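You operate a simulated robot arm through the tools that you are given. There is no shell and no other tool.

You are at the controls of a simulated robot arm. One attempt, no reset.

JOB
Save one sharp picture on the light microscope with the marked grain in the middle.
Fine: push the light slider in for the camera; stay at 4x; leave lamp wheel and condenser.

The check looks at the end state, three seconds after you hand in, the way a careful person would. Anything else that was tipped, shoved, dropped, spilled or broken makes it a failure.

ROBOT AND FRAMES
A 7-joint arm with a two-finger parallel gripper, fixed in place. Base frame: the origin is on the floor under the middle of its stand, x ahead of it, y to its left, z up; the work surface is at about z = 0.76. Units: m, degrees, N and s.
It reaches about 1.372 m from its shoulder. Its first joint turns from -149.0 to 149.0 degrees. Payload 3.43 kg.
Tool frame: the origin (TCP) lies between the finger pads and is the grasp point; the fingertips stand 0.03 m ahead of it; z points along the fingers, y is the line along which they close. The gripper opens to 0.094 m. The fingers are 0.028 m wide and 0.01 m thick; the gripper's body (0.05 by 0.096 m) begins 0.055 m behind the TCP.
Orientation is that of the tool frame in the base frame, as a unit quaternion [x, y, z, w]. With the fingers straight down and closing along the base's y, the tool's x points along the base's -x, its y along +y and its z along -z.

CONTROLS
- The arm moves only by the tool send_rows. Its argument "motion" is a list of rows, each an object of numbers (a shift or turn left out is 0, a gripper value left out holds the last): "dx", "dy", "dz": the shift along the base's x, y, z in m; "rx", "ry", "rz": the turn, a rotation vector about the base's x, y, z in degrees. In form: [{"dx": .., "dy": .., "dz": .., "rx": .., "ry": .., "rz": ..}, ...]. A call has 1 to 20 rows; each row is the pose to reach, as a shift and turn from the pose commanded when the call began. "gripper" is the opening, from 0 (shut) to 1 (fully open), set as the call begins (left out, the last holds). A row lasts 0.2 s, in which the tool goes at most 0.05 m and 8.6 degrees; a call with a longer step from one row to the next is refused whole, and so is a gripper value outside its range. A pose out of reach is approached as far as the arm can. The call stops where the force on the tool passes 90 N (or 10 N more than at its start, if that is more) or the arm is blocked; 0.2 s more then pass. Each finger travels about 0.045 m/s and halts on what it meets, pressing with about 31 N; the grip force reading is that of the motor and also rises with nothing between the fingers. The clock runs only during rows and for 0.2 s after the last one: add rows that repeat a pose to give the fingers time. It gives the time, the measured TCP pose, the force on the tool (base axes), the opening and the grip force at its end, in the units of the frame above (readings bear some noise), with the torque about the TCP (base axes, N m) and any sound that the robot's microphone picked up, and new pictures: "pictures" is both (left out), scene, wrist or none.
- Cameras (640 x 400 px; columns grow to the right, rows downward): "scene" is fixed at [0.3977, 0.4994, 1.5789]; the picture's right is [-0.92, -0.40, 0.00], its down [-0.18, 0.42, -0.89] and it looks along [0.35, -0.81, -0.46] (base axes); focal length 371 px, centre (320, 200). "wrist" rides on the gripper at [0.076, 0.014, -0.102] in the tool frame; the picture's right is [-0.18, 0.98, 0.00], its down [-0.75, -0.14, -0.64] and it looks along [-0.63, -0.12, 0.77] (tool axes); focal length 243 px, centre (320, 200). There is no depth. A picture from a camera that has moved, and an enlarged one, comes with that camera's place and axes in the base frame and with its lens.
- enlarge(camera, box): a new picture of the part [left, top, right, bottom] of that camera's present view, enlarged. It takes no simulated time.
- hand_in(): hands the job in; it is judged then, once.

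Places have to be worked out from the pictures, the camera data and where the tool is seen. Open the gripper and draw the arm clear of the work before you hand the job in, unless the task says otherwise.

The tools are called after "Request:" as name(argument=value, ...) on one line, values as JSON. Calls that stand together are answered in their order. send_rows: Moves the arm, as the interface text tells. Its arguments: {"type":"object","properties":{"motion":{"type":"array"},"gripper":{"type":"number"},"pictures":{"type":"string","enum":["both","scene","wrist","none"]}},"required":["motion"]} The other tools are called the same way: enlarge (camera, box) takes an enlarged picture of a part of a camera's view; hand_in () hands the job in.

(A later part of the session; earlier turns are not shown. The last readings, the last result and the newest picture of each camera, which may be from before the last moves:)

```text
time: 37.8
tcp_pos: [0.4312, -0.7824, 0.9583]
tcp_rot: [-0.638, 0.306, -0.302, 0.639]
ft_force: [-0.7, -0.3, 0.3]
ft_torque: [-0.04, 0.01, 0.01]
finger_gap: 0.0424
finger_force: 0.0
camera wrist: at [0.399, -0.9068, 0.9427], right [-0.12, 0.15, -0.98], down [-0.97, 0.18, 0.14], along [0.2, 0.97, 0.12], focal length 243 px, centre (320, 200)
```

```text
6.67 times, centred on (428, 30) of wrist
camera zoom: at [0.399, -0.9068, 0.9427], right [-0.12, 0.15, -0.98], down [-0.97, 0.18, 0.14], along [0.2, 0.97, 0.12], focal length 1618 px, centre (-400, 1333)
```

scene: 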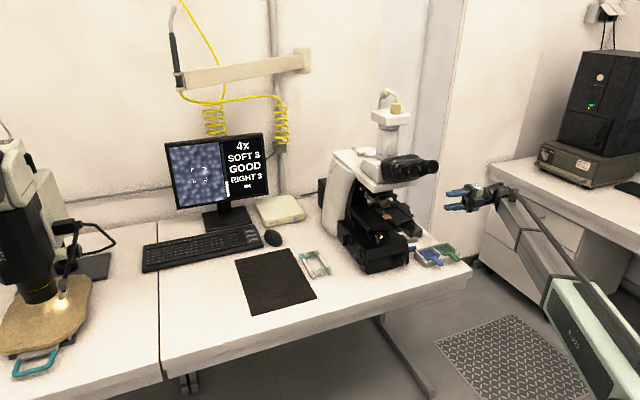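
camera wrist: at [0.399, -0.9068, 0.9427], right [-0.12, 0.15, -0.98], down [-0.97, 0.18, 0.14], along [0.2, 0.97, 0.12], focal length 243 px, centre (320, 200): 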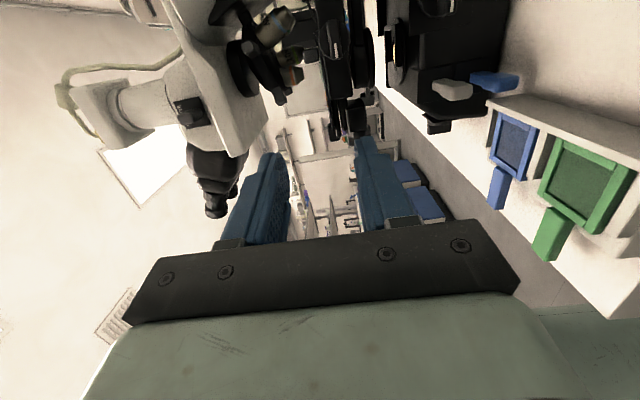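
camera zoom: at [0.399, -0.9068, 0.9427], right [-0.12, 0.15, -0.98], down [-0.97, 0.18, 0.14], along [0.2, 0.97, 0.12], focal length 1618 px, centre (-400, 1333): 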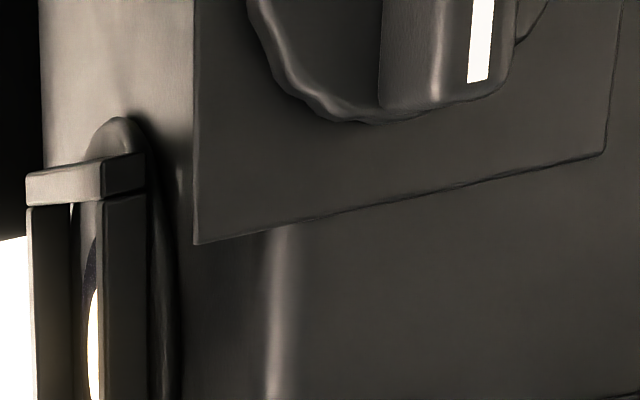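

The knob face is at about (0.587,-0.715,0.935). I'll move to a standoff with fingertips ~3 cm short of it and try to add the last 5° of yaw.

Request:
send_rows(motion=[{"dx": 0.03, "dy": -0.005, "dz": -0.0233}, {"dx": 0.06, "dy": 0.0, "dz": -0.0233}, {"dx": 0.09, "dy": 0.015, "dz": -0.0233, "rz": 2}, {"dx": 0.109, "dy": 0.0296, "dz": -0.0233, "rz": 5}, {"dx": 0.109, "dy": 0.0296, "dz": -0.0233, "rz": 5}])

Request:
enlarge(camera="wrist", box=[240, 60, 432, 240])

Request:
enlarge(camera="scene", box=[370, 160, 498, 240])

```text
time: 39.0
tcp_pos: [0.541, -0.7534, 0.9344]
tcp_rot: [-0.651, 0.277, -0.274, 0.652]
ft_force: [0.0, 0.0, -0.6]
ft_torque: [0.02, 0.0, -0.01]
finger_gap: 0.0422
finger_force: 0.1
camera wrist: at [0.5198, -0.8789, 0.9197], right [-0.13, 0.13, -0.98], down [-0.98, 0.1, 0.14], along [0.11, 0.99, 0.12], focal length 243 px, centre (320, 200)
```

scene: 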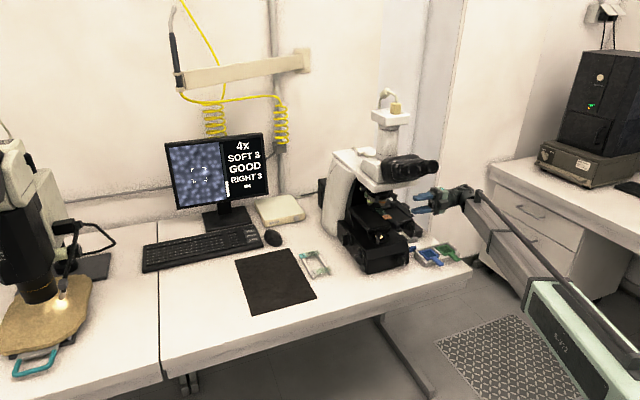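
wrist: 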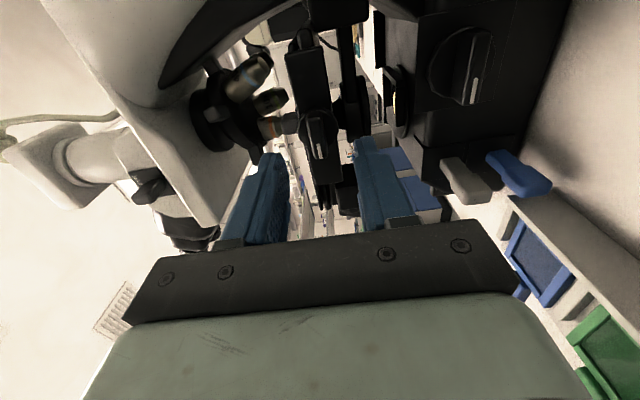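

```text
2.22 times, centred on (336, 150) of wrist
camera zoom: at [0.5198, -0.8789, 0.9197], right [-0.13, 0.13, -0.98], down [-0.98, 0.1, 0.14], along [0.11, 0.99, 0.12], focal length 539 px, centre (284, 311)
```

zoom: 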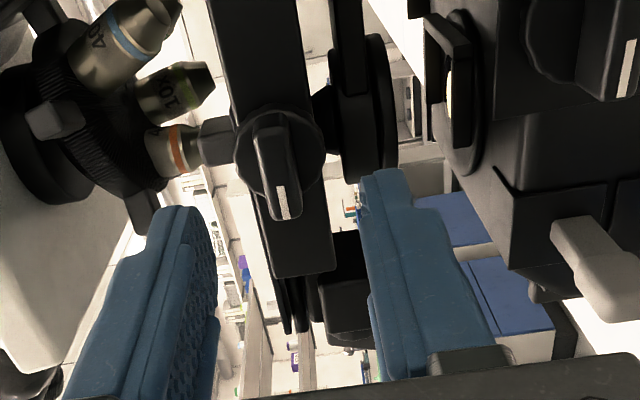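

```text
5.00 times, centred on (434, 200) of scene
camera zoom: at [0.3977, 0.4994, 1.5789], right [-0.92, -0.4, 0.0], down [-0.18, 0.42, -0.89], along [0.35, -0.81, -0.46], focal length 1855 px, centre (-250, 200)
```

zoom: 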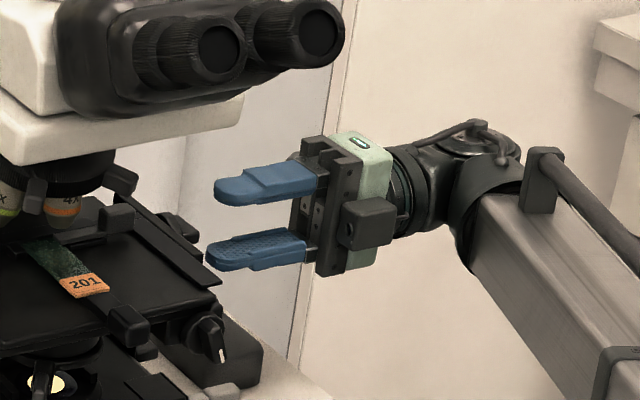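

Yaw 44° reached, fingers now close vertically around the knob axis. Knob face is ~55 mm ahead and 3 mm toward the back; I'll advance 30 mm with that trim.

Request:
send_rows(motion=[{"dx": 0.008, "dy": 0.004}, {"dx": 0.0135, "dy": 0.009}, {"dx": 0.0185, "dy": 0.0138}, {"dx": 0.0236, "dy": 0.0187}, {"dx": 0.0236, "dy": 0.0187}])

Request:
enlarge(camera="wrist", box=[240, 60, 432, 240])

Request:
enlarge(camera="scene", box=[370, 170, 466, 230])

```text
time: 40.2
tcp_pos: [0.5638, -0.7333, 0.934]
tcp_rot: [-0.65, 0.278, -0.276, 0.652]
ft_force: [-0.3, 0.0, 0.2]
ft_torque: [0.03, -0.02, 0.05]
finger_gap: 0.0426
finger_force: 0.2
camera wrist: at [0.543, -0.8606, 0.9194], right [-0.13, 0.13, -0.98], down [-0.98, 0.1, 0.14], along [0.11, 0.99, 0.12], focal length 243 px, centre (320, 200)
```

scene: 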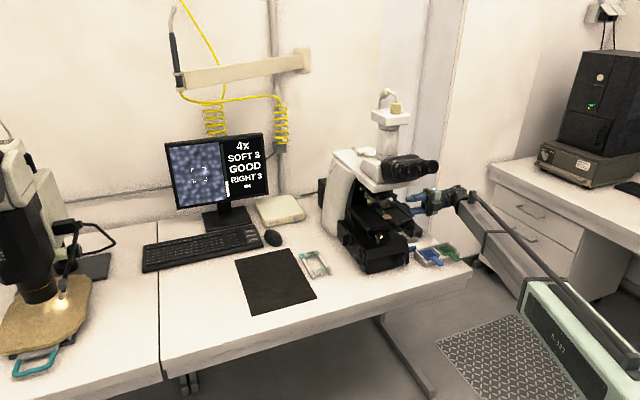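
wrist: 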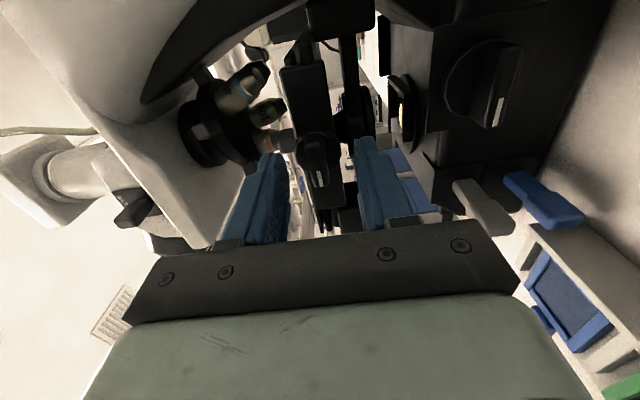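

```text
2.22 times, centred on (336, 150) of wrist
camera zoom: at [0.543, -0.8606, 0.9194], right [-0.13, 0.13, -0.98], down [-0.98, 0.1, 0.14], along [0.11, 0.99, 0.12], focal length 539 px, centre (284, 311)
```

zoom: 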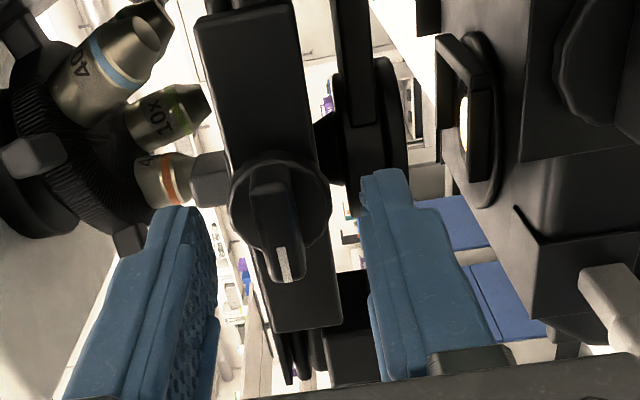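

```text
6.67 times, centred on (418, 200) of scene
camera zoom: at [0.3977, 0.4994, 1.5789], right [-0.92, -0.4, 0.0], down [-0.18, 0.42, -0.89], along [0.35, -0.81, -0.46], focal length 2474 px, centre (-333, 200)
```

zoom: 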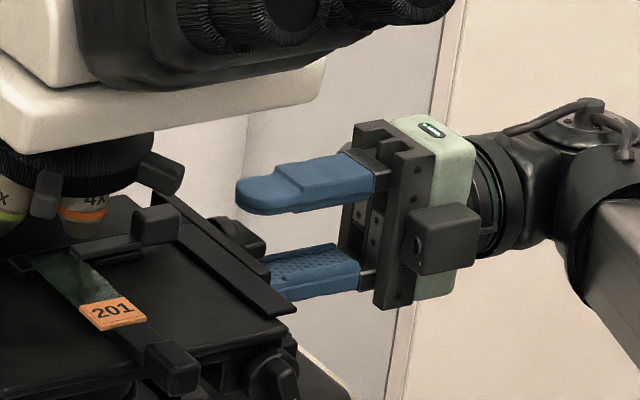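

Face is ~27 mm ahead of the TCP, nicely centred. I'll advance 5 mm more, raise 1.5 mm, and close on the bar.

Request:
send_rows(motion=[{"dx": 0.0018, "dy": 0.0018, "dz": 0.0015}, {"dx": 0.0036, "dy": 0.0035, "dz": 0.0015}, {"dx": 0.0036, "dy": 0.0035, "dz": 0.0015}], gripper=0.4, pictures="none")

Request:
send_rows(motion=[{"dx": 0}, {"dx": 0}, {"dx": 0}, {"dx": 0}, {"dx": 0}], gripper=0)

Request:
enlarge(camera="wrist", box=[240, 60, 432, 240])

Request:
enlarge(camera="scene", box=[150, 120, 310, 220])

```text
time: 41.0
tcp_pos: [0.5676, -0.7293, 0.9351]
tcp_rot: [-0.651, 0.278, -0.275, 0.651]
ft_force: [0.2, 0.9, -0.4]
ft_torque: [0.03, 0.0, 0.03]
finger_gap: 0.0377
finger_force: 0.0
```

```text
time: 42.2
tcp_pos: [0.5671, -0.7305, 0.9359]
tcp_rot: [-0.65, 0.278, -0.276, 0.651]
ft_force: [-2.1, -3.0, 0.6]
ft_torque: [0.07, -0.04, 0.03]
finger_gap: 0.0108
finger_force: 44.3
camera wrist: at [0.5463, -0.8571, 0.9208], right [-0.13, 0.13, -0.98], down [-0.98, 0.1, 0.14], along [0.11, 0.99, 0.12], focal length 243 px, centre (320, 200)
```

scene: 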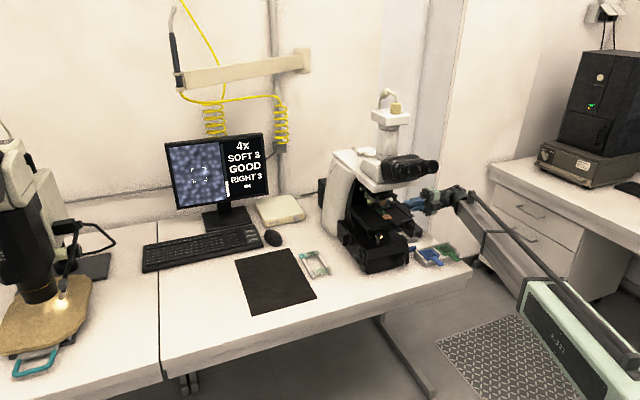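
wrist: 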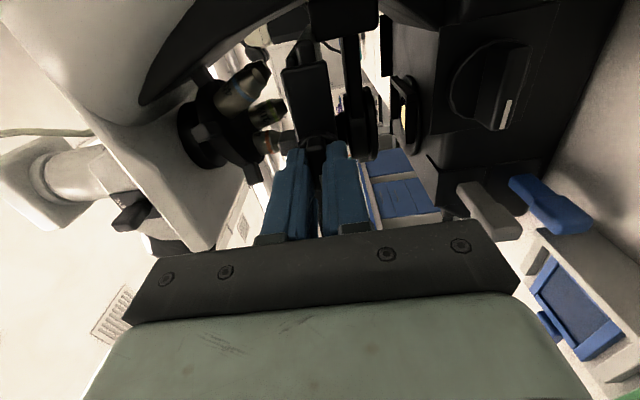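

```text
2.22 times, centred on (336, 150) of wrist
camera zoom: at [0.5463, -0.8571, 0.9208], right [-0.13, 0.13, -0.98], down [-0.98, 0.1, 0.14], along [0.11, 0.99, 0.12], focal length 539 px, centre (284, 311)
```

zoom: 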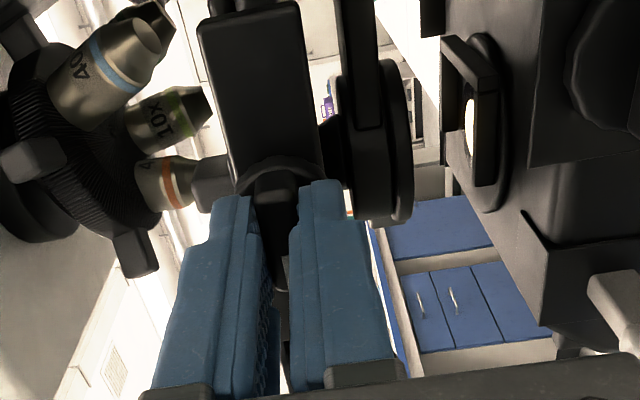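

```text
4.00 times, centred on (230, 170) of scene
camera zoom: at [0.3977, 0.4994, 1.5789], right [-0.92, -0.4, 0.0], down [-0.18, 0.42, -0.89], along [0.35, -0.81, -0.46], focal length 1484 px, centre (680, 320)
```

zoom: 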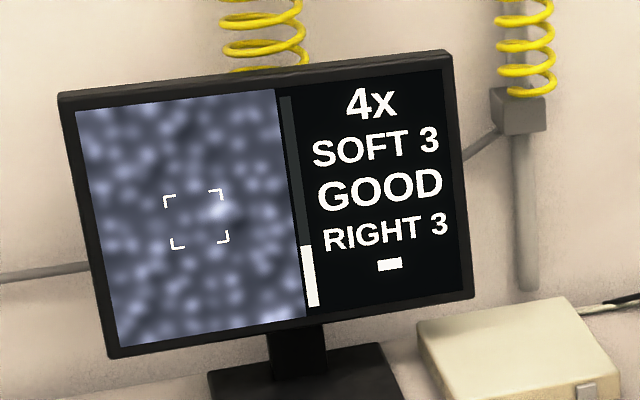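

Bar gripped cleanly. I'll turn +10° about the knob axis and see which way the horizontal reading moves.

Request:
send_rows(motion=[{"rx": 2.4, "ry": 2.3}, {"rx": 4.8, "ry": 4.7}, {"rx": 7.2, "ry": 7.0}, {"rx": 7.2, "ry": 7.0}], pictures="scene")

Request:
enlarge(camera="scene", box=[150, 120, 310, 220])

```text
time: 43.2
tcp_pos: [0.5671, -0.7309, 0.9359]
tcp_rot: [-0.624, 0.335, -0.217, 0.672]
ft_force: [-3.4, -3.0, -0.1]
ft_torque: [-0.08, 0.09, -0.3]
finger_gap: 0.0105
finger_force: 43.8
```

scene: 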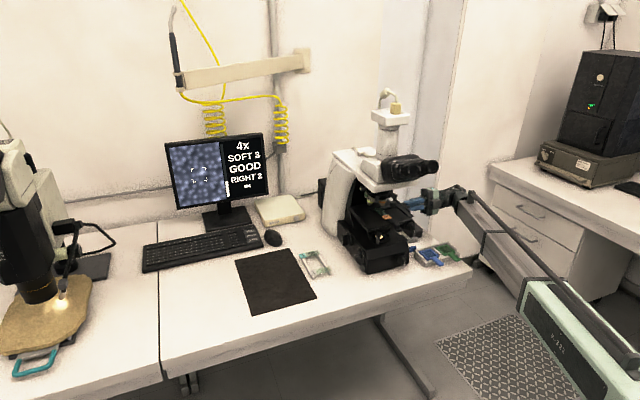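

```text
4.00 times, centred on (230, 170) of scene
camera zoom: at [0.3977, 0.4994, 1.5789], right [-0.92, -0.4, 0.0], down [-0.18, 0.42, -0.89], along [0.35, -0.81, -0.46], focal length 1484 px, centre (680, 320)
```

zoom: 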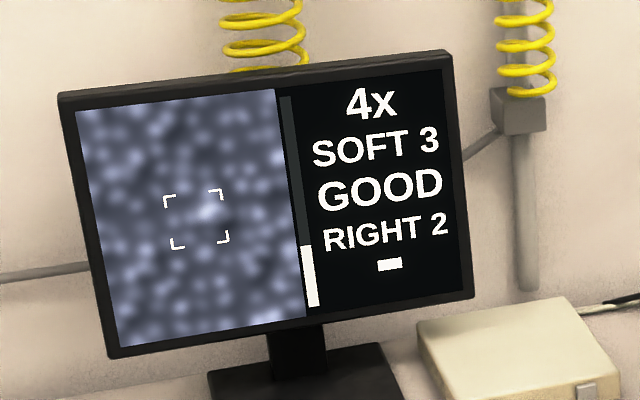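

RIGHT went 3→2; correct direction. Continuing +12°.

Request:
send_rows(motion=[{"rx": 2.9, "ry": 2.8}, {"rx": 5.8, "ry": 5.6}, {"rx": 8.6, "ry": 8.4}, {"rx": 8.6, "ry": 8.4}], pictures="both")

Request:
enlarge(camera="scene", box=[150, 120, 310, 220])

```text
time: 44.2
tcp_pos: [0.5673, -0.7291, 0.9353]
tcp_rot: [-0.586, 0.398, -0.145, 0.691]
ft_force: [-1.4, -2.9, 0.4]
ft_torque: [-0.31, 0.3, -0.73]
finger_gap: 0.0107
finger_force: 44.1
camera wrist: at [0.5385, -0.8492, 0.8936], right [-0.38, 0.39, -0.84], down [-0.91, 0.02, 0.42], along [0.18, 0.92, 0.35], focal length 243 px, centre (320, 200)
```

scene: 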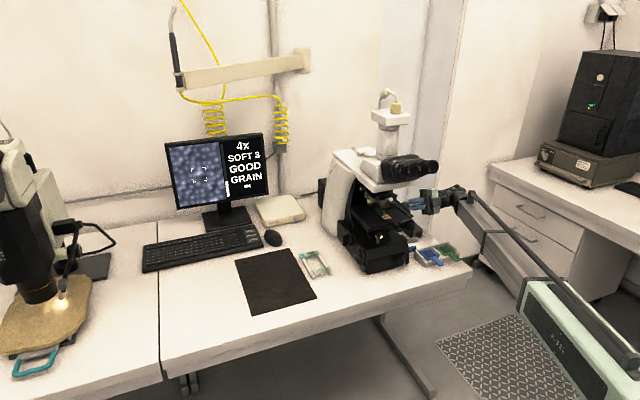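
wrist: 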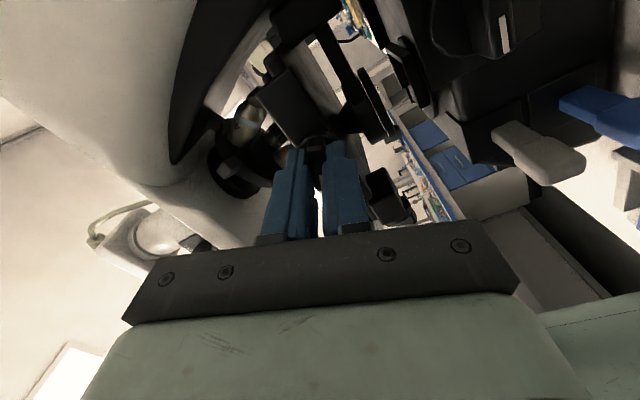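

```text
4.00 times, centred on (230, 170) of scene
camera zoom: at [0.3977, 0.4994, 1.5789], right [-0.92, -0.4, 0.0], down [-0.18, 0.42, -0.89], along [0.35, -0.81, -0.46], focal length 1484 px, centre (680, 320)
```

zoom: 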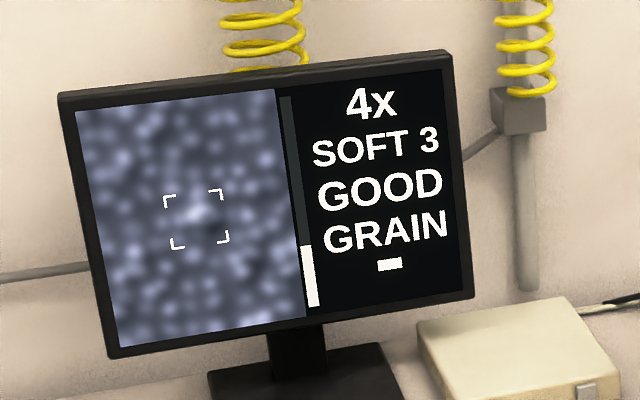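

The monitor now shows GRAIN (centred). I'll inspect the screen closely for residual offset before releasing.

Request:
enlarge(camera="scene", box=[165, 136, 229, 212])

Request:
enlarge(camera="scene", box=[180, 155, 220, 195])

```text
5.26 times, centred on (197, 174) of scene
camera zoom: at [0.3977, 0.4994, 1.5789], right [-0.92, -0.4, 0.0], down [-0.18, 0.42, -0.89], along [0.35, -0.81, -0.46], focal length 1953 px, centre (967, 337)
```

zoom: 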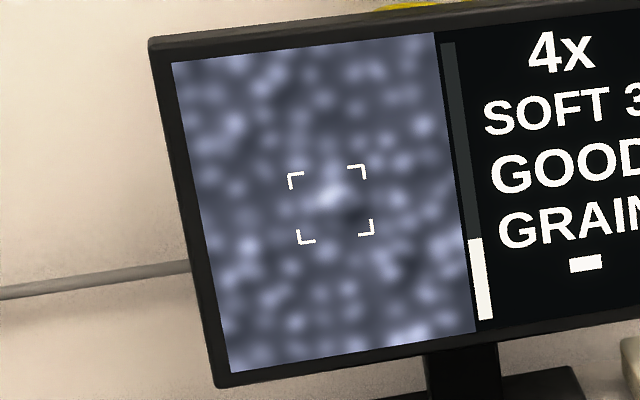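

```text
10.00 times, centred on (200, 175) of scene
camera zoom: at [0.3977, 0.4994, 1.5789], right [-0.92, -0.4, 0.0], down [-0.18, 0.42, -0.89], along [0.35, -0.81, -0.46], focal length 3710 px, centre (1520, 450)
```

zoom: 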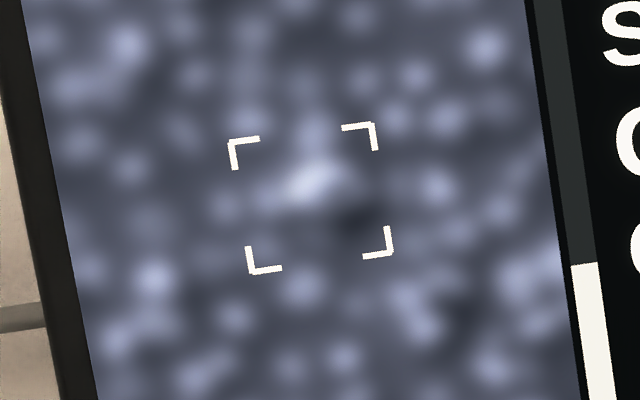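

GRAIN is displayed; my estimate is the grain is still ~0.5 unit right of centre, so I'll add +3° and verify.

Request:
send_rows(motion=[{"rx": 1.1, "ry": 1.05}, {"rx": 2.2, "ry": 2.1}, {"rx": 2.2, "ry": 2.1}], pictures="none")

Request:
enlarge(camera="scene", box=[165, 136, 269, 212])

Request:
enlarge(camera="scene", box=[180, 155, 220, 195])

```text
time: 45.0
tcp_pos: [0.5667, -0.7296, 0.9359]
tcp_rot: [-0.575, 0.413, -0.128, 0.695]
ft_force: [0.0, -3.0, -0.8]
ft_torque: [-0.38, 0.4, -0.68]
finger_gap: 0.0106
finger_force: 44.2
```

```text
5.26 times, centred on (217, 174) of scene
camera zoom: at [0.3977, 0.4994, 1.5789], right [-0.92, -0.4, 0.0], down [-0.18, 0.42, -0.89], along [0.35, -0.81, -0.46], focal length 1953 px, centre (862, 337)
```

zoom: 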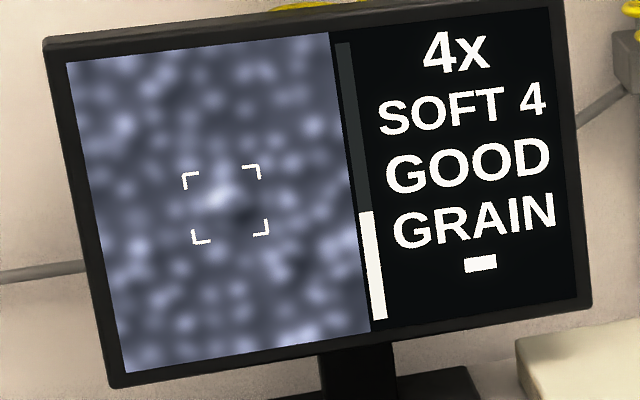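

```text
10.00 times, centred on (200, 175) of scene
camera zoom: at [0.3977, 0.4994, 1.5789], right [-0.92, -0.4, 0.0], down [-0.18, 0.42, -0.89], along [0.35, -0.81, -0.46], focal length 3710 px, centre (1520, 450)
```

zoom: 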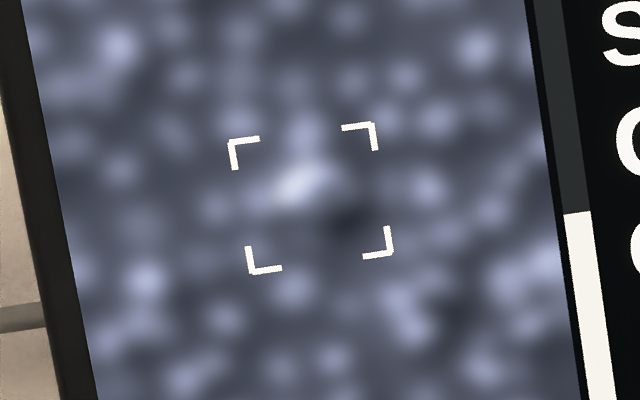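

GRAIN persists. SOFT 4 is likely an elastic effect of my grip; I'll release the knob and re-read.

Request:
send_rows(motion=[{"dx": 0}, {"dx": 0}, {"dx": 0}], gripper=0.42, pictures="wrist")

Request:
enlarge(camera="scene", box=[165, 136, 269, 212])

```text
time: 45.8
tcp_pos: [0.5663, -0.7295, 0.9355]
tcp_rot: [-0.575, 0.412, -0.127, 0.695]
ft_force: [0.1, -0.4, 1.5]
ft_torque: [0.0, 0.01, 0.0]
finger_gap: 0.0395
finger_force: 0.0
camera wrist: at [0.5369, -0.8473, 0.8905], right [-0.41, 0.42, -0.81], down [-0.89, 0.0, 0.45], along [0.19, 0.91, 0.37], focal length 243 px, centre (320, 200)
```

wrist: 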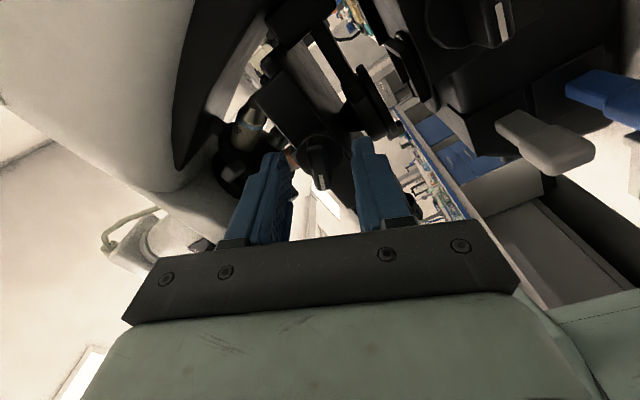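

```text
5.26 times, centred on (217, 174) of scene
camera zoom: at [0.3977, 0.4994, 1.5789], right [-0.92, -0.4, 0.0], down [-0.18, 0.42, -0.89], along [0.35, -0.81, -0.46], focal length 1953 px, centre (862, 337)
```

zoom: 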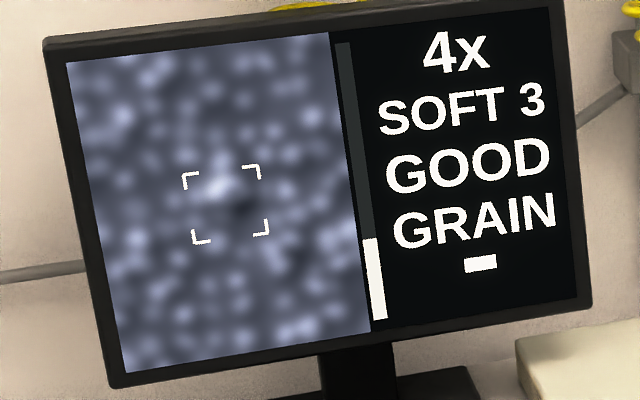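

Released: SOFT 3 / GOOD / GRAIN. Next is focus. The right base knob is at (0.610,-0.717,0.832), with a block on the table behind it, so I'll approach with the camera up, pitched slightly down. First I retract straight back along the tool axis.

Request:
send_rows(motion=[{"dx": -0.012, "dy": -0.012}, {"dx": -0.024, "dy": -0.024}, {"dx": -0.04, "dy": -0.04}, {"dx": -0.06, "dy": -0.058}, {"dx": -0.07, "dy": -0.068}, {"dx": -0.07, "dy": -0.068}])

Request:
enlarge(camera="scene", box=[165, 136, 269, 212])

Request:
enlarge(camera="wrist", box=[300, 0, 540, 150])

```text
time: 47.2
tcp_pos: [0.5003, -0.7981, 0.9369]
tcp_rot: [-0.573, 0.416, -0.131, 0.694]
ft_force: [-0.7, 0.3, -0.5]
ft_torque: [0.03, 0.0, -0.01]
finger_gap: 0.0395
finger_force: 0.0
out of reach, approached as far as the arm can: row 5, 6
camera wrist: at [0.4692, -0.9147, 0.8908], right [-0.4, 0.42, -0.81], down [-0.89, 0.01, 0.45], along [0.2, 0.91, 0.37], focal length 243 px, centre (320, 200)
```

scene: 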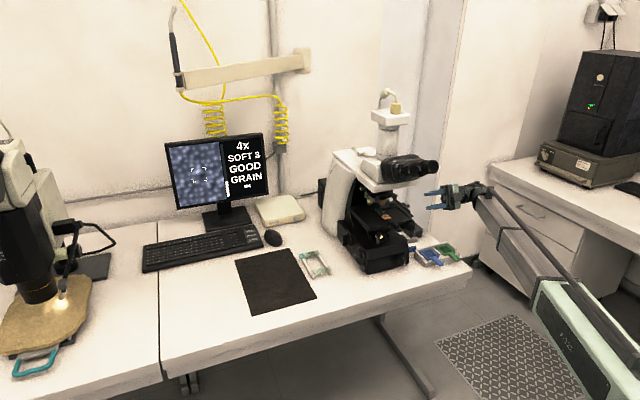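
wrist: 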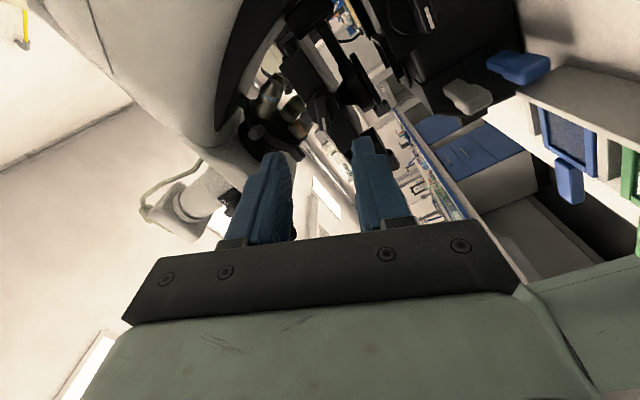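

```text
5.26 times, centred on (217, 174) of scene
camera zoom: at [0.3977, 0.4994, 1.5789], right [-0.92, -0.4, 0.0], down [-0.18, 0.42, -0.89], along [0.35, -0.81, -0.46], focal length 1953 px, centre (862, 337)
```

zoom: 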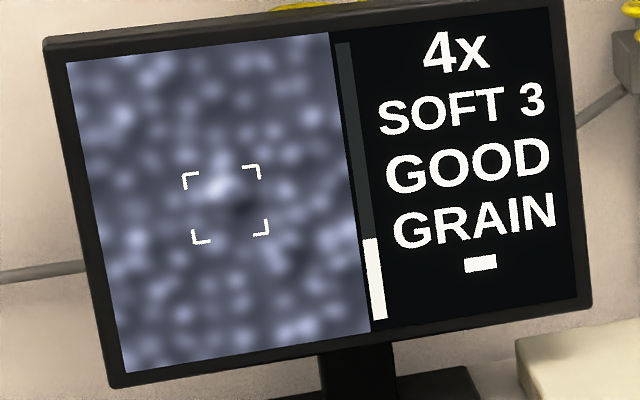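

```text
2.67 times, centred on (420, 75) of wrist
camera zoom: at [0.4692, -0.9147, 0.8908], right [-0.4, 0.42, -0.81], down [-0.89, 0.01, 0.45], along [0.2, 0.91, 0.37], focal length 647 px, centre (53, 533)
```

zoom: 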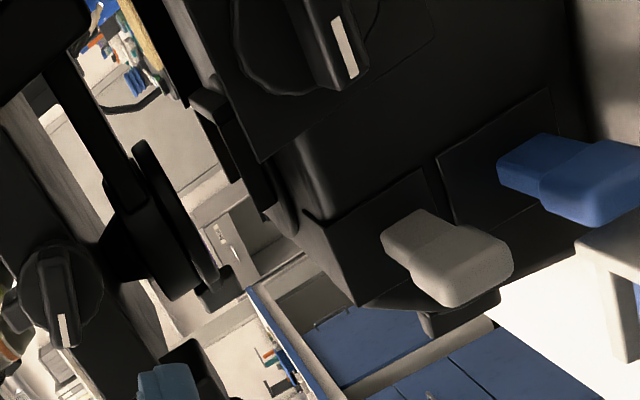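

Focus readout unchanged. I'll first reduce yaw by 6° (to stay inside the x-up limits), then roll the tool back so the camera is on top.

Request:
send_rows(motion=[{"dx": 0.0, "dy": 0.0, "dz": 0.01, "rz": -3}, {"dx": -0.005, "dy": 0.005, "dz": 0.02, "rz": -6}], pictures="none")

Request:
send_rows(motion=[{"rx": -6.5, "ry": -5}, {"rx": -13, "ry": -9.9}, {"rx": -19.5, "ry": -14.9}, {"rx": -26, "ry": -19.8}, {"rx": -32.5, "ry": -24.8}, {"rx": -39, "ry": -29.7}, {"rx": -45.5, "ry": -34.7}, {"rx": -52, "ry": -39.6}, {"rx": -58.5, "ry": -44.6}, {"rx": -65, "ry": -49.5}, {"rx": -71.5, "ry": -54.5}, {"rx": -78, "ry": -59.4}, {"rx": -84.5, "ry": -64.4}, {"rx": -91.4, "ry": -69.6}, {"rx": -91.4, "ry": -69.6}])

```text
time: 47.8
tcp_pos: [0.4948, -0.7919, 0.9571]
tcp_rot: [-0.552, 0.442, -0.164, 0.687]
ft_force: [-0.6, 0.1, -1.0]
ft_torque: [-0.03, -0.02, 0.02]
finger_gap: 0.0394
finger_force: 0.0
```

```text
time: 51.0
tcp_pos: [0.4949, -0.7919, 0.957]
tcp_rot: [0.674, 0.222, 0.668, -0.223]
ft_force: [-0.4, 0.5, -0.3]
ft_torque: [0.04, 0.0, 0.02]
finger_gap: 0.0394
finger_force: 0.1
camera wrist: at [0.4232, -0.8658, 1.0325], right [0.59, -0.79, -0.19], down [-0.61, -0.27, -0.75], along [0.54, 0.55, -0.64], focal length 243 px, centre (320, 200)
```

scene: 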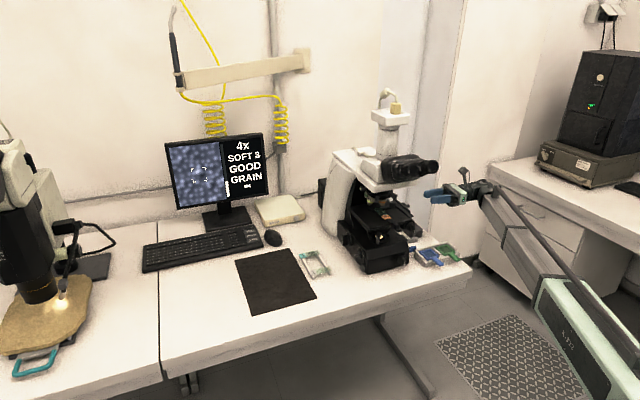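
wrist: 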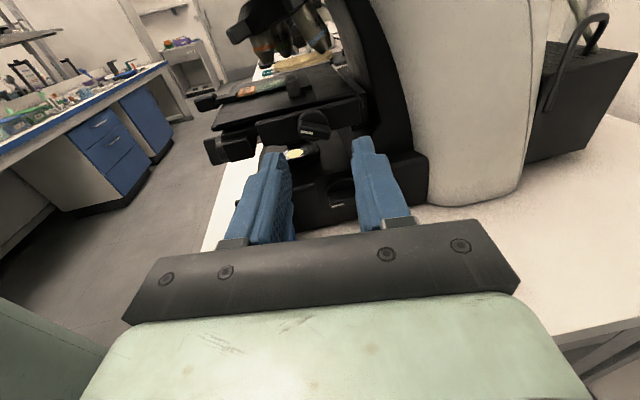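

Camera is up and the right base knob is visible between the fingers. Zooming for localization.

Request:
enlarge(camera="wrist", box=[260, 90, 420, 240])

Request:
enlarge(camera="scene", box=[380, 170, 500, 260])

```text
2.67 times, centred on (340, 165) of wrist
camera zoom: at [0.4232, -0.8658, 1.0325], right [0.59, -0.79, -0.19], down [-0.61, -0.27, -0.75], along [0.54, 0.55, -0.64], focal length 647 px, centre (267, 293)
```

zoom: 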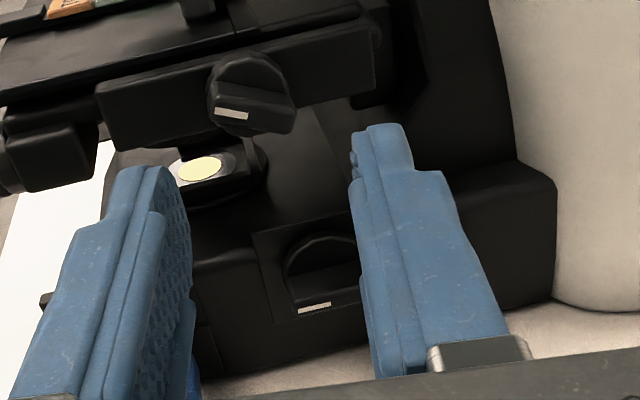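

```text
4.44 times, centred on (440, 215) of scene
camera zoom: at [0.3977, 0.4994, 1.5789], right [-0.92, -0.4, 0.0], down [-0.18, 0.42, -0.89], along [0.35, -0.81, -0.46], focal length 1649 px, centre (-213, 133)
```

zoom: 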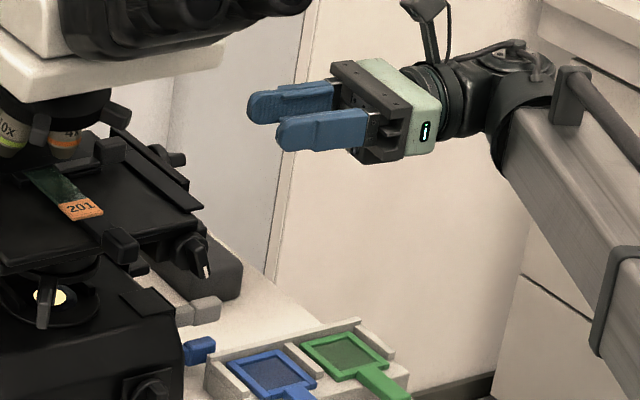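

Knob confirmed at about (0.607,-0.720,0.832). I'll pitch the tool down ~20°, yaw a bit more toward the axis, open to ~60 mm, and move to a standoff 7 cm away.

Request:
send_rows(motion=[{"dx": 0.0, "dy": 0.0, "dz": 0.0, "rx": -4, "ry": 5.3, "rz": 1}, {"dx": 0.0, "dy": 0.0, "dz": 0.0, "rx": -8, "ry": 10.7, "rz": 2}, {"dx": 0.005, "dy": 0.0, "dz": -0.01, "rx": -12, "ry": 16, "rz": 3}, {"dx": 0.02, "dy": 0.004, "dz": -0.04, "rx": -12, "ry": 16, "rz": 4}, {"dx": 0.035, "dy": 0.008, "dz": -0.07, "rx": -12, "ry": 16, "rz": 5}, {"dx": 0.049, "dy": 0.011, "dz": -0.093, "rx": -12, "ry": 16, "rz": 6}, {"dx": 0.049, "dy": 0.011, "dz": -0.093, "rx": -12, "ry": 16, "rz": 6}], gripper=0.65)

Request:
enlarge(camera="wrist", box=[220, 60, 440, 240])

Request:
enlarge(camera="scene", box=[380, 170, 500, 260])

```text
time: 52.6
tcp_pos: [0.5438, -0.7801, 0.864]
tcp_rot: [0.768, 0.293, 0.526, -0.217]
ft_force: [0.5, 0.4, 1.1]
ft_torque: [0.01, 0.0, 0.01]
finger_gap: 0.0611
finger_force: 0.1
camera wrist: at [0.5051, -0.8411, 0.969], right [0.62, -0.76, -0.2], down [-0.74, -0.47, -0.48], along [0.27, 0.44, -0.86], focal length 243 px, centre (320, 200)
```

scene: 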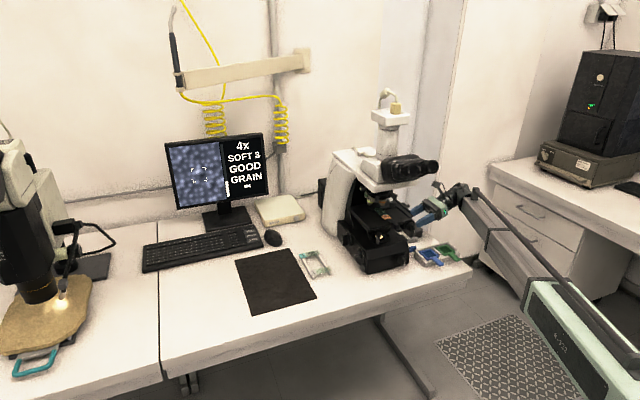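
wrist: 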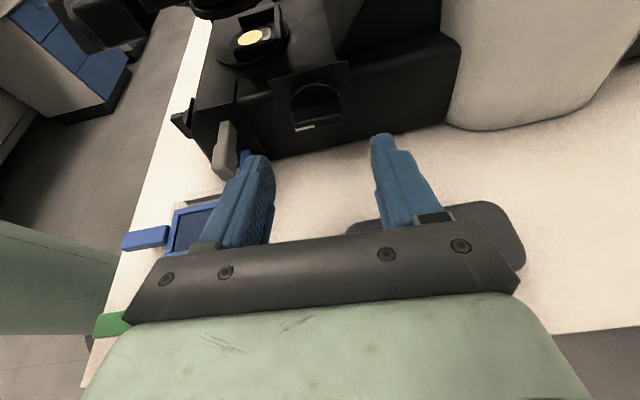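

```text
2.22 times, centred on (330, 150) of wrist
camera zoom: at [0.5051, -0.8411, 0.969], right [0.62, -0.76, -0.2], down [-0.74, -0.47, -0.48], along [0.27, 0.44, -0.86], focal length 539 px, centre (298, 311)
```

zoom: 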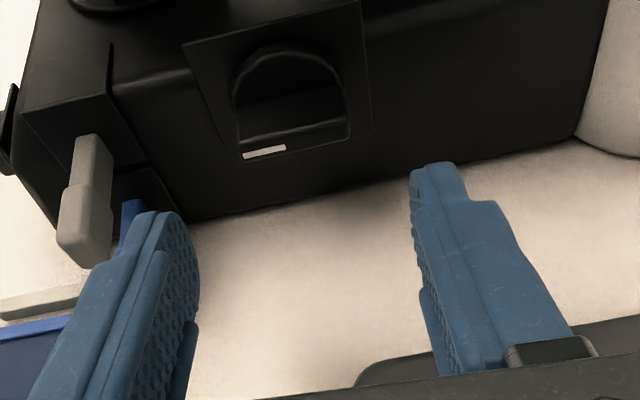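

```text
4.44 times, centred on (440, 215) of scene
camera zoom: at [0.3977, 0.4994, 1.5789], right [-0.92, -0.4, 0.0], down [-0.18, 0.42, -0.89], along [0.35, -0.81, -0.46], focal length 1649 px, centre (-213, 133)
```

zoom: 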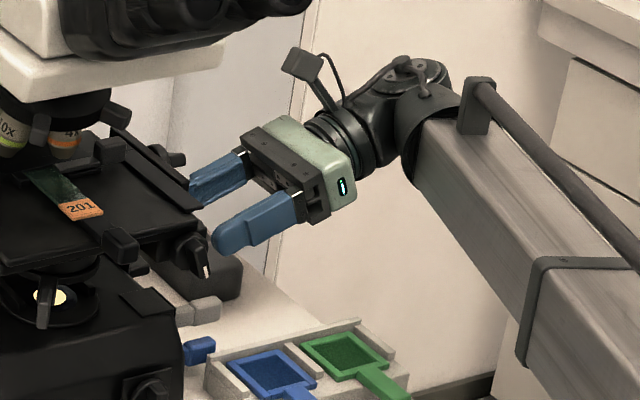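

Standoff is good; the knob is 92 mm ahead on the tool axis. I'll advance 65 mm slowly.

Request:
send_rows(motion=[{"dx": 0.0102, "dy": 0.0096, "dz": -0.0053}, {"dx": 0.0204, "dy": 0.0192, "dz": -0.0105}, {"dx": 0.0306, "dy": 0.0289, "dz": -0.0158}, {"dx": 0.0375, "dy": 0.0353, "dz": -0.0193}, {"dx": 0.0443, "dy": 0.0417, "dz": -0.0228}, {"dx": 0.0443, "dy": 0.0417, "dz": -0.0228}])

Request:
enlarge(camera="wrist", box=[220, 60, 440, 240])

```text
time: 54.0
tcp_pos: [0.589, -0.7401, 0.8394]
tcp_rot: [0.768, 0.292, 0.527, -0.217]
ft_force: [1.4, 0.0, 1.1]
ft_torque: [-0.02, 0.05, -0.01]
finger_gap: 0.0611
finger_force: 0.0
camera wrist: at [0.5501, -0.7996, 0.9467], right [0.61, -0.76, -0.2], down [-0.74, -0.47, -0.48], along [0.27, 0.44, -0.86], focal length 243 px, centre (320, 200)
```

scene: 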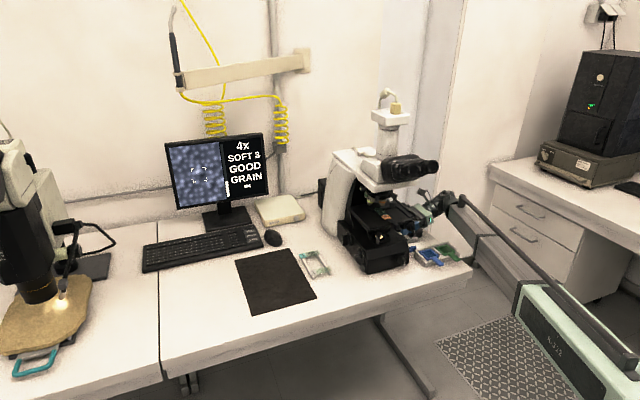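
wrist: 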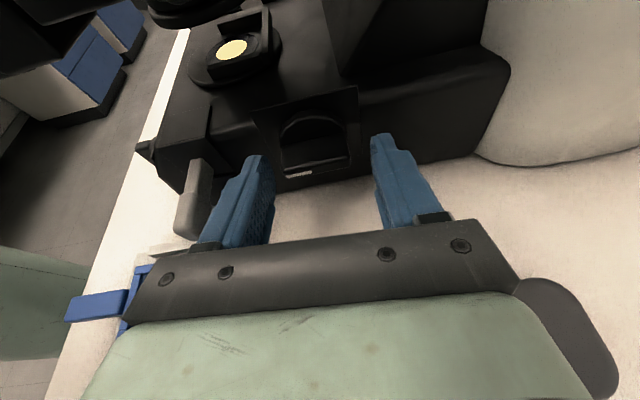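

```text
2.22 times, centred on (330, 150) of wrist
camera zoom: at [0.5501, -0.7996, 0.9467], right [0.61, -0.76, -0.2], down [-0.74, -0.47, -0.48], along [0.27, 0.44, -0.86], focal length 539 px, centre (298, 311)
```

zoom: 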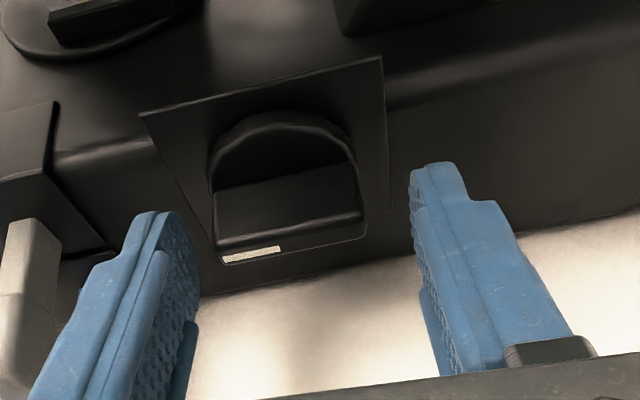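

Fingers flank the knob with ~5 mm overlap. Small trim (2.4 mm toward front, 3 mm deeper), then close on the bar ends.

Request:
send_rows(motion=[{"dx": 0.0004, "dy": 0.0037, "dz": -0.001}, {"dx": 0.0004, "dy": 0.0037, "dz": -0.001}], pictures="none")

Request:
send_rows(motion=[{"dx": 0}, {"dx": 0}, {"dx": 0}, {"dx": 0}], gripper=0.2)

Request:
enlarge(camera="wrist", box=[220, 60, 440, 240])

Request:
enlarge(camera="scene", box=[165, 136, 269, 212])

```text
time: 54.6
tcp_pos: [0.5892, -0.7359, 0.8388]
tcp_rot: [0.768, 0.293, 0.527, -0.217]
ft_force: [0.3, -0.8, 0.2]
ft_torque: [0.04, 0.0, -0.02]
finger_gap: 0.061
finger_force: 0.2
```

```text
time: 55.6
tcp_pos: [0.5907, -0.7363, 0.8392]
tcp_rot: [0.768, 0.292, 0.527, -0.216]
ft_force: [0.5, -1.1, -0.6]
ft_torque: [0.01, -0.07, 0.58]
finger_gap: 0.0424
finger_force: 45.2
camera wrist: at [0.5504, -0.796, 0.9458], right [0.62, -0.76, -0.2], down [-0.74, -0.47, -0.48], along [0.27, 0.44, -0.86], focal length 243 px, centre (320, 200)
```

scene: 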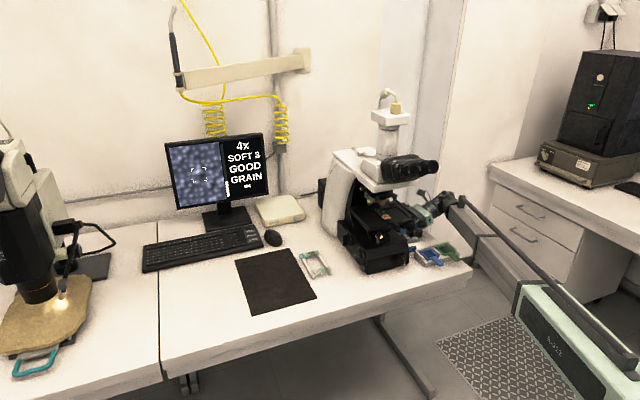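
wrist: 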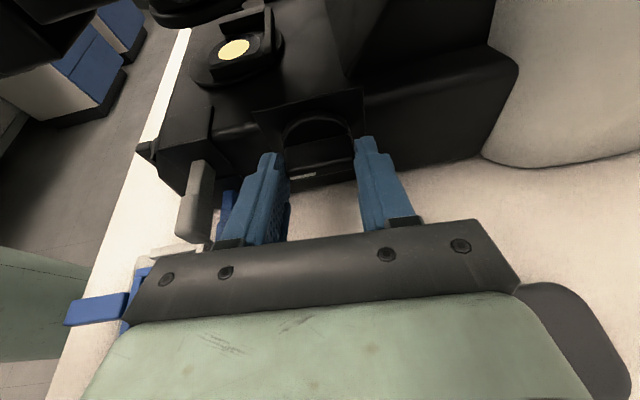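

```text
2.22 times, centred on (330, 150) of wrist
camera zoom: at [0.5504, -0.796, 0.9458], right [0.62, -0.76, -0.2], down [-0.74, -0.47, -0.48], along [0.27, 0.44, -0.86], focal length 539 px, centre (298, 311)
```

zoom: 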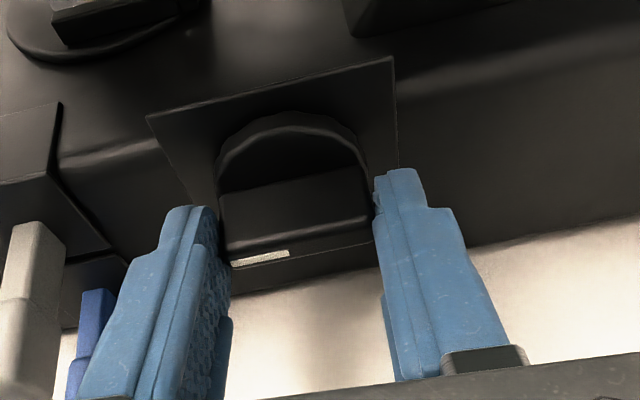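

```text
5.26 times, centred on (217, 174) of scene
camera zoom: at [0.3977, 0.4994, 1.5789], right [-0.92, -0.4, 0.0], down [-0.18, 0.42, -0.89], along [0.35, -0.81, -0.46], focal length 1953 px, centre (862, 337)
```

zoom: 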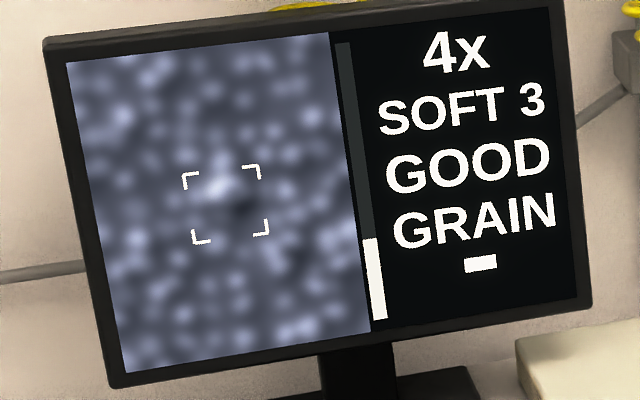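

Gripped at 42.4 mm. I'll turn +10° about the knob's axis (with a small compensation because the TCP sits 9 mm above it) and watch the SOFT reading.

Request:
send_rows(motion=[{"dx": 0.0004, "dy": -0.0004, "rx": 2.36, "ry": 2.36}, {"dx": 0.0007, "dy": -0.0007, "rx": 4.7, "ry": 4.7}, {"dx": 0.0011, "dy": -0.0011, "rx": 7.07, "ry": 7.07}, {"dx": 0.0011, "dy": -0.0011, "rx": 7.07, "ry": 7.07}])

Request:
enlarge(camera="scene", box=[165, 136, 269, 212])

Request:
enlarge(camera="wrist", box=[220, 60, 440, 240])

```text
time: 56.6
tcp_pos: [0.5902, -0.7371, 0.8406]
tcp_rot: [0.785, 0.244, 0.496, -0.28]
ft_force: [-1.2, -1.3, -2.2]
ft_torque: [0.38, -0.43, 0.61]
finger_gap: 0.0423
finger_force: 45.1
camera wrist: at [0.5644, -0.81, 0.9417], right [0.58, -0.73, -0.36], down [-0.8, -0.42, -0.44], along [0.17, 0.54, -0.82], focal length 243 px, centre (320, 200)
```

scene: 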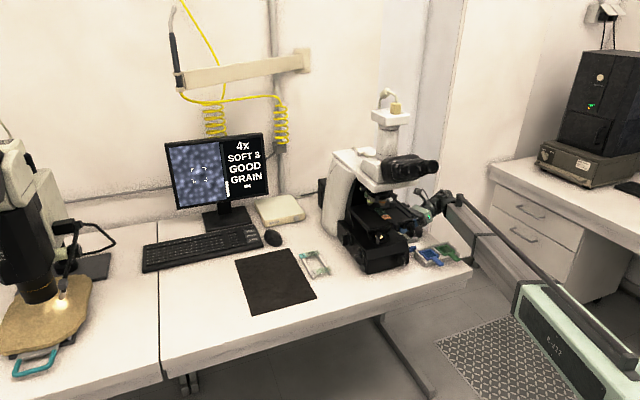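
wrist: 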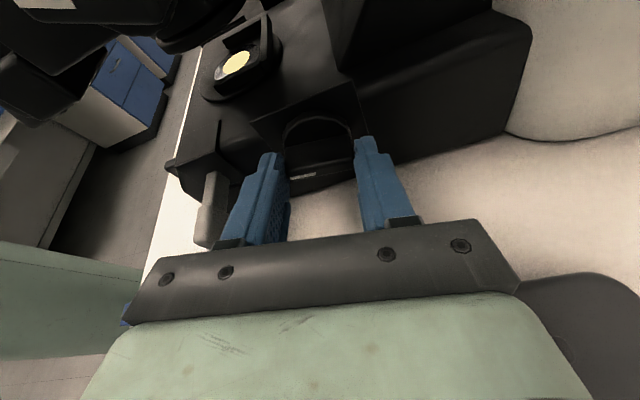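

```text
5.26 times, centred on (217, 174) of scene
camera zoom: at [0.3977, 0.4994, 1.5789], right [-0.92, -0.4, 0.0], down [-0.18, 0.42, -0.89], along [0.35, -0.81, -0.46], focal length 1953 px, centre (862, 337)
```

zoom: 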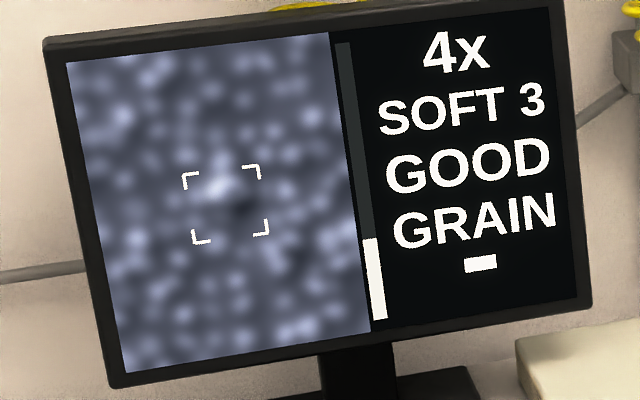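

```text
2.22 times, centred on (330, 150) of wrist
camera zoom: at [0.5644, -0.81, 0.9417], right [0.58, -0.73, -0.36], down [-0.8, -0.42, -0.44], along [0.17, 0.54, -0.82], focal length 539 px, centre (298, 311)
```

zoom: 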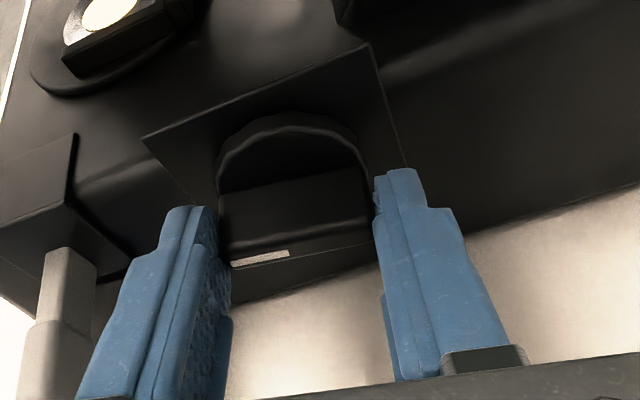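

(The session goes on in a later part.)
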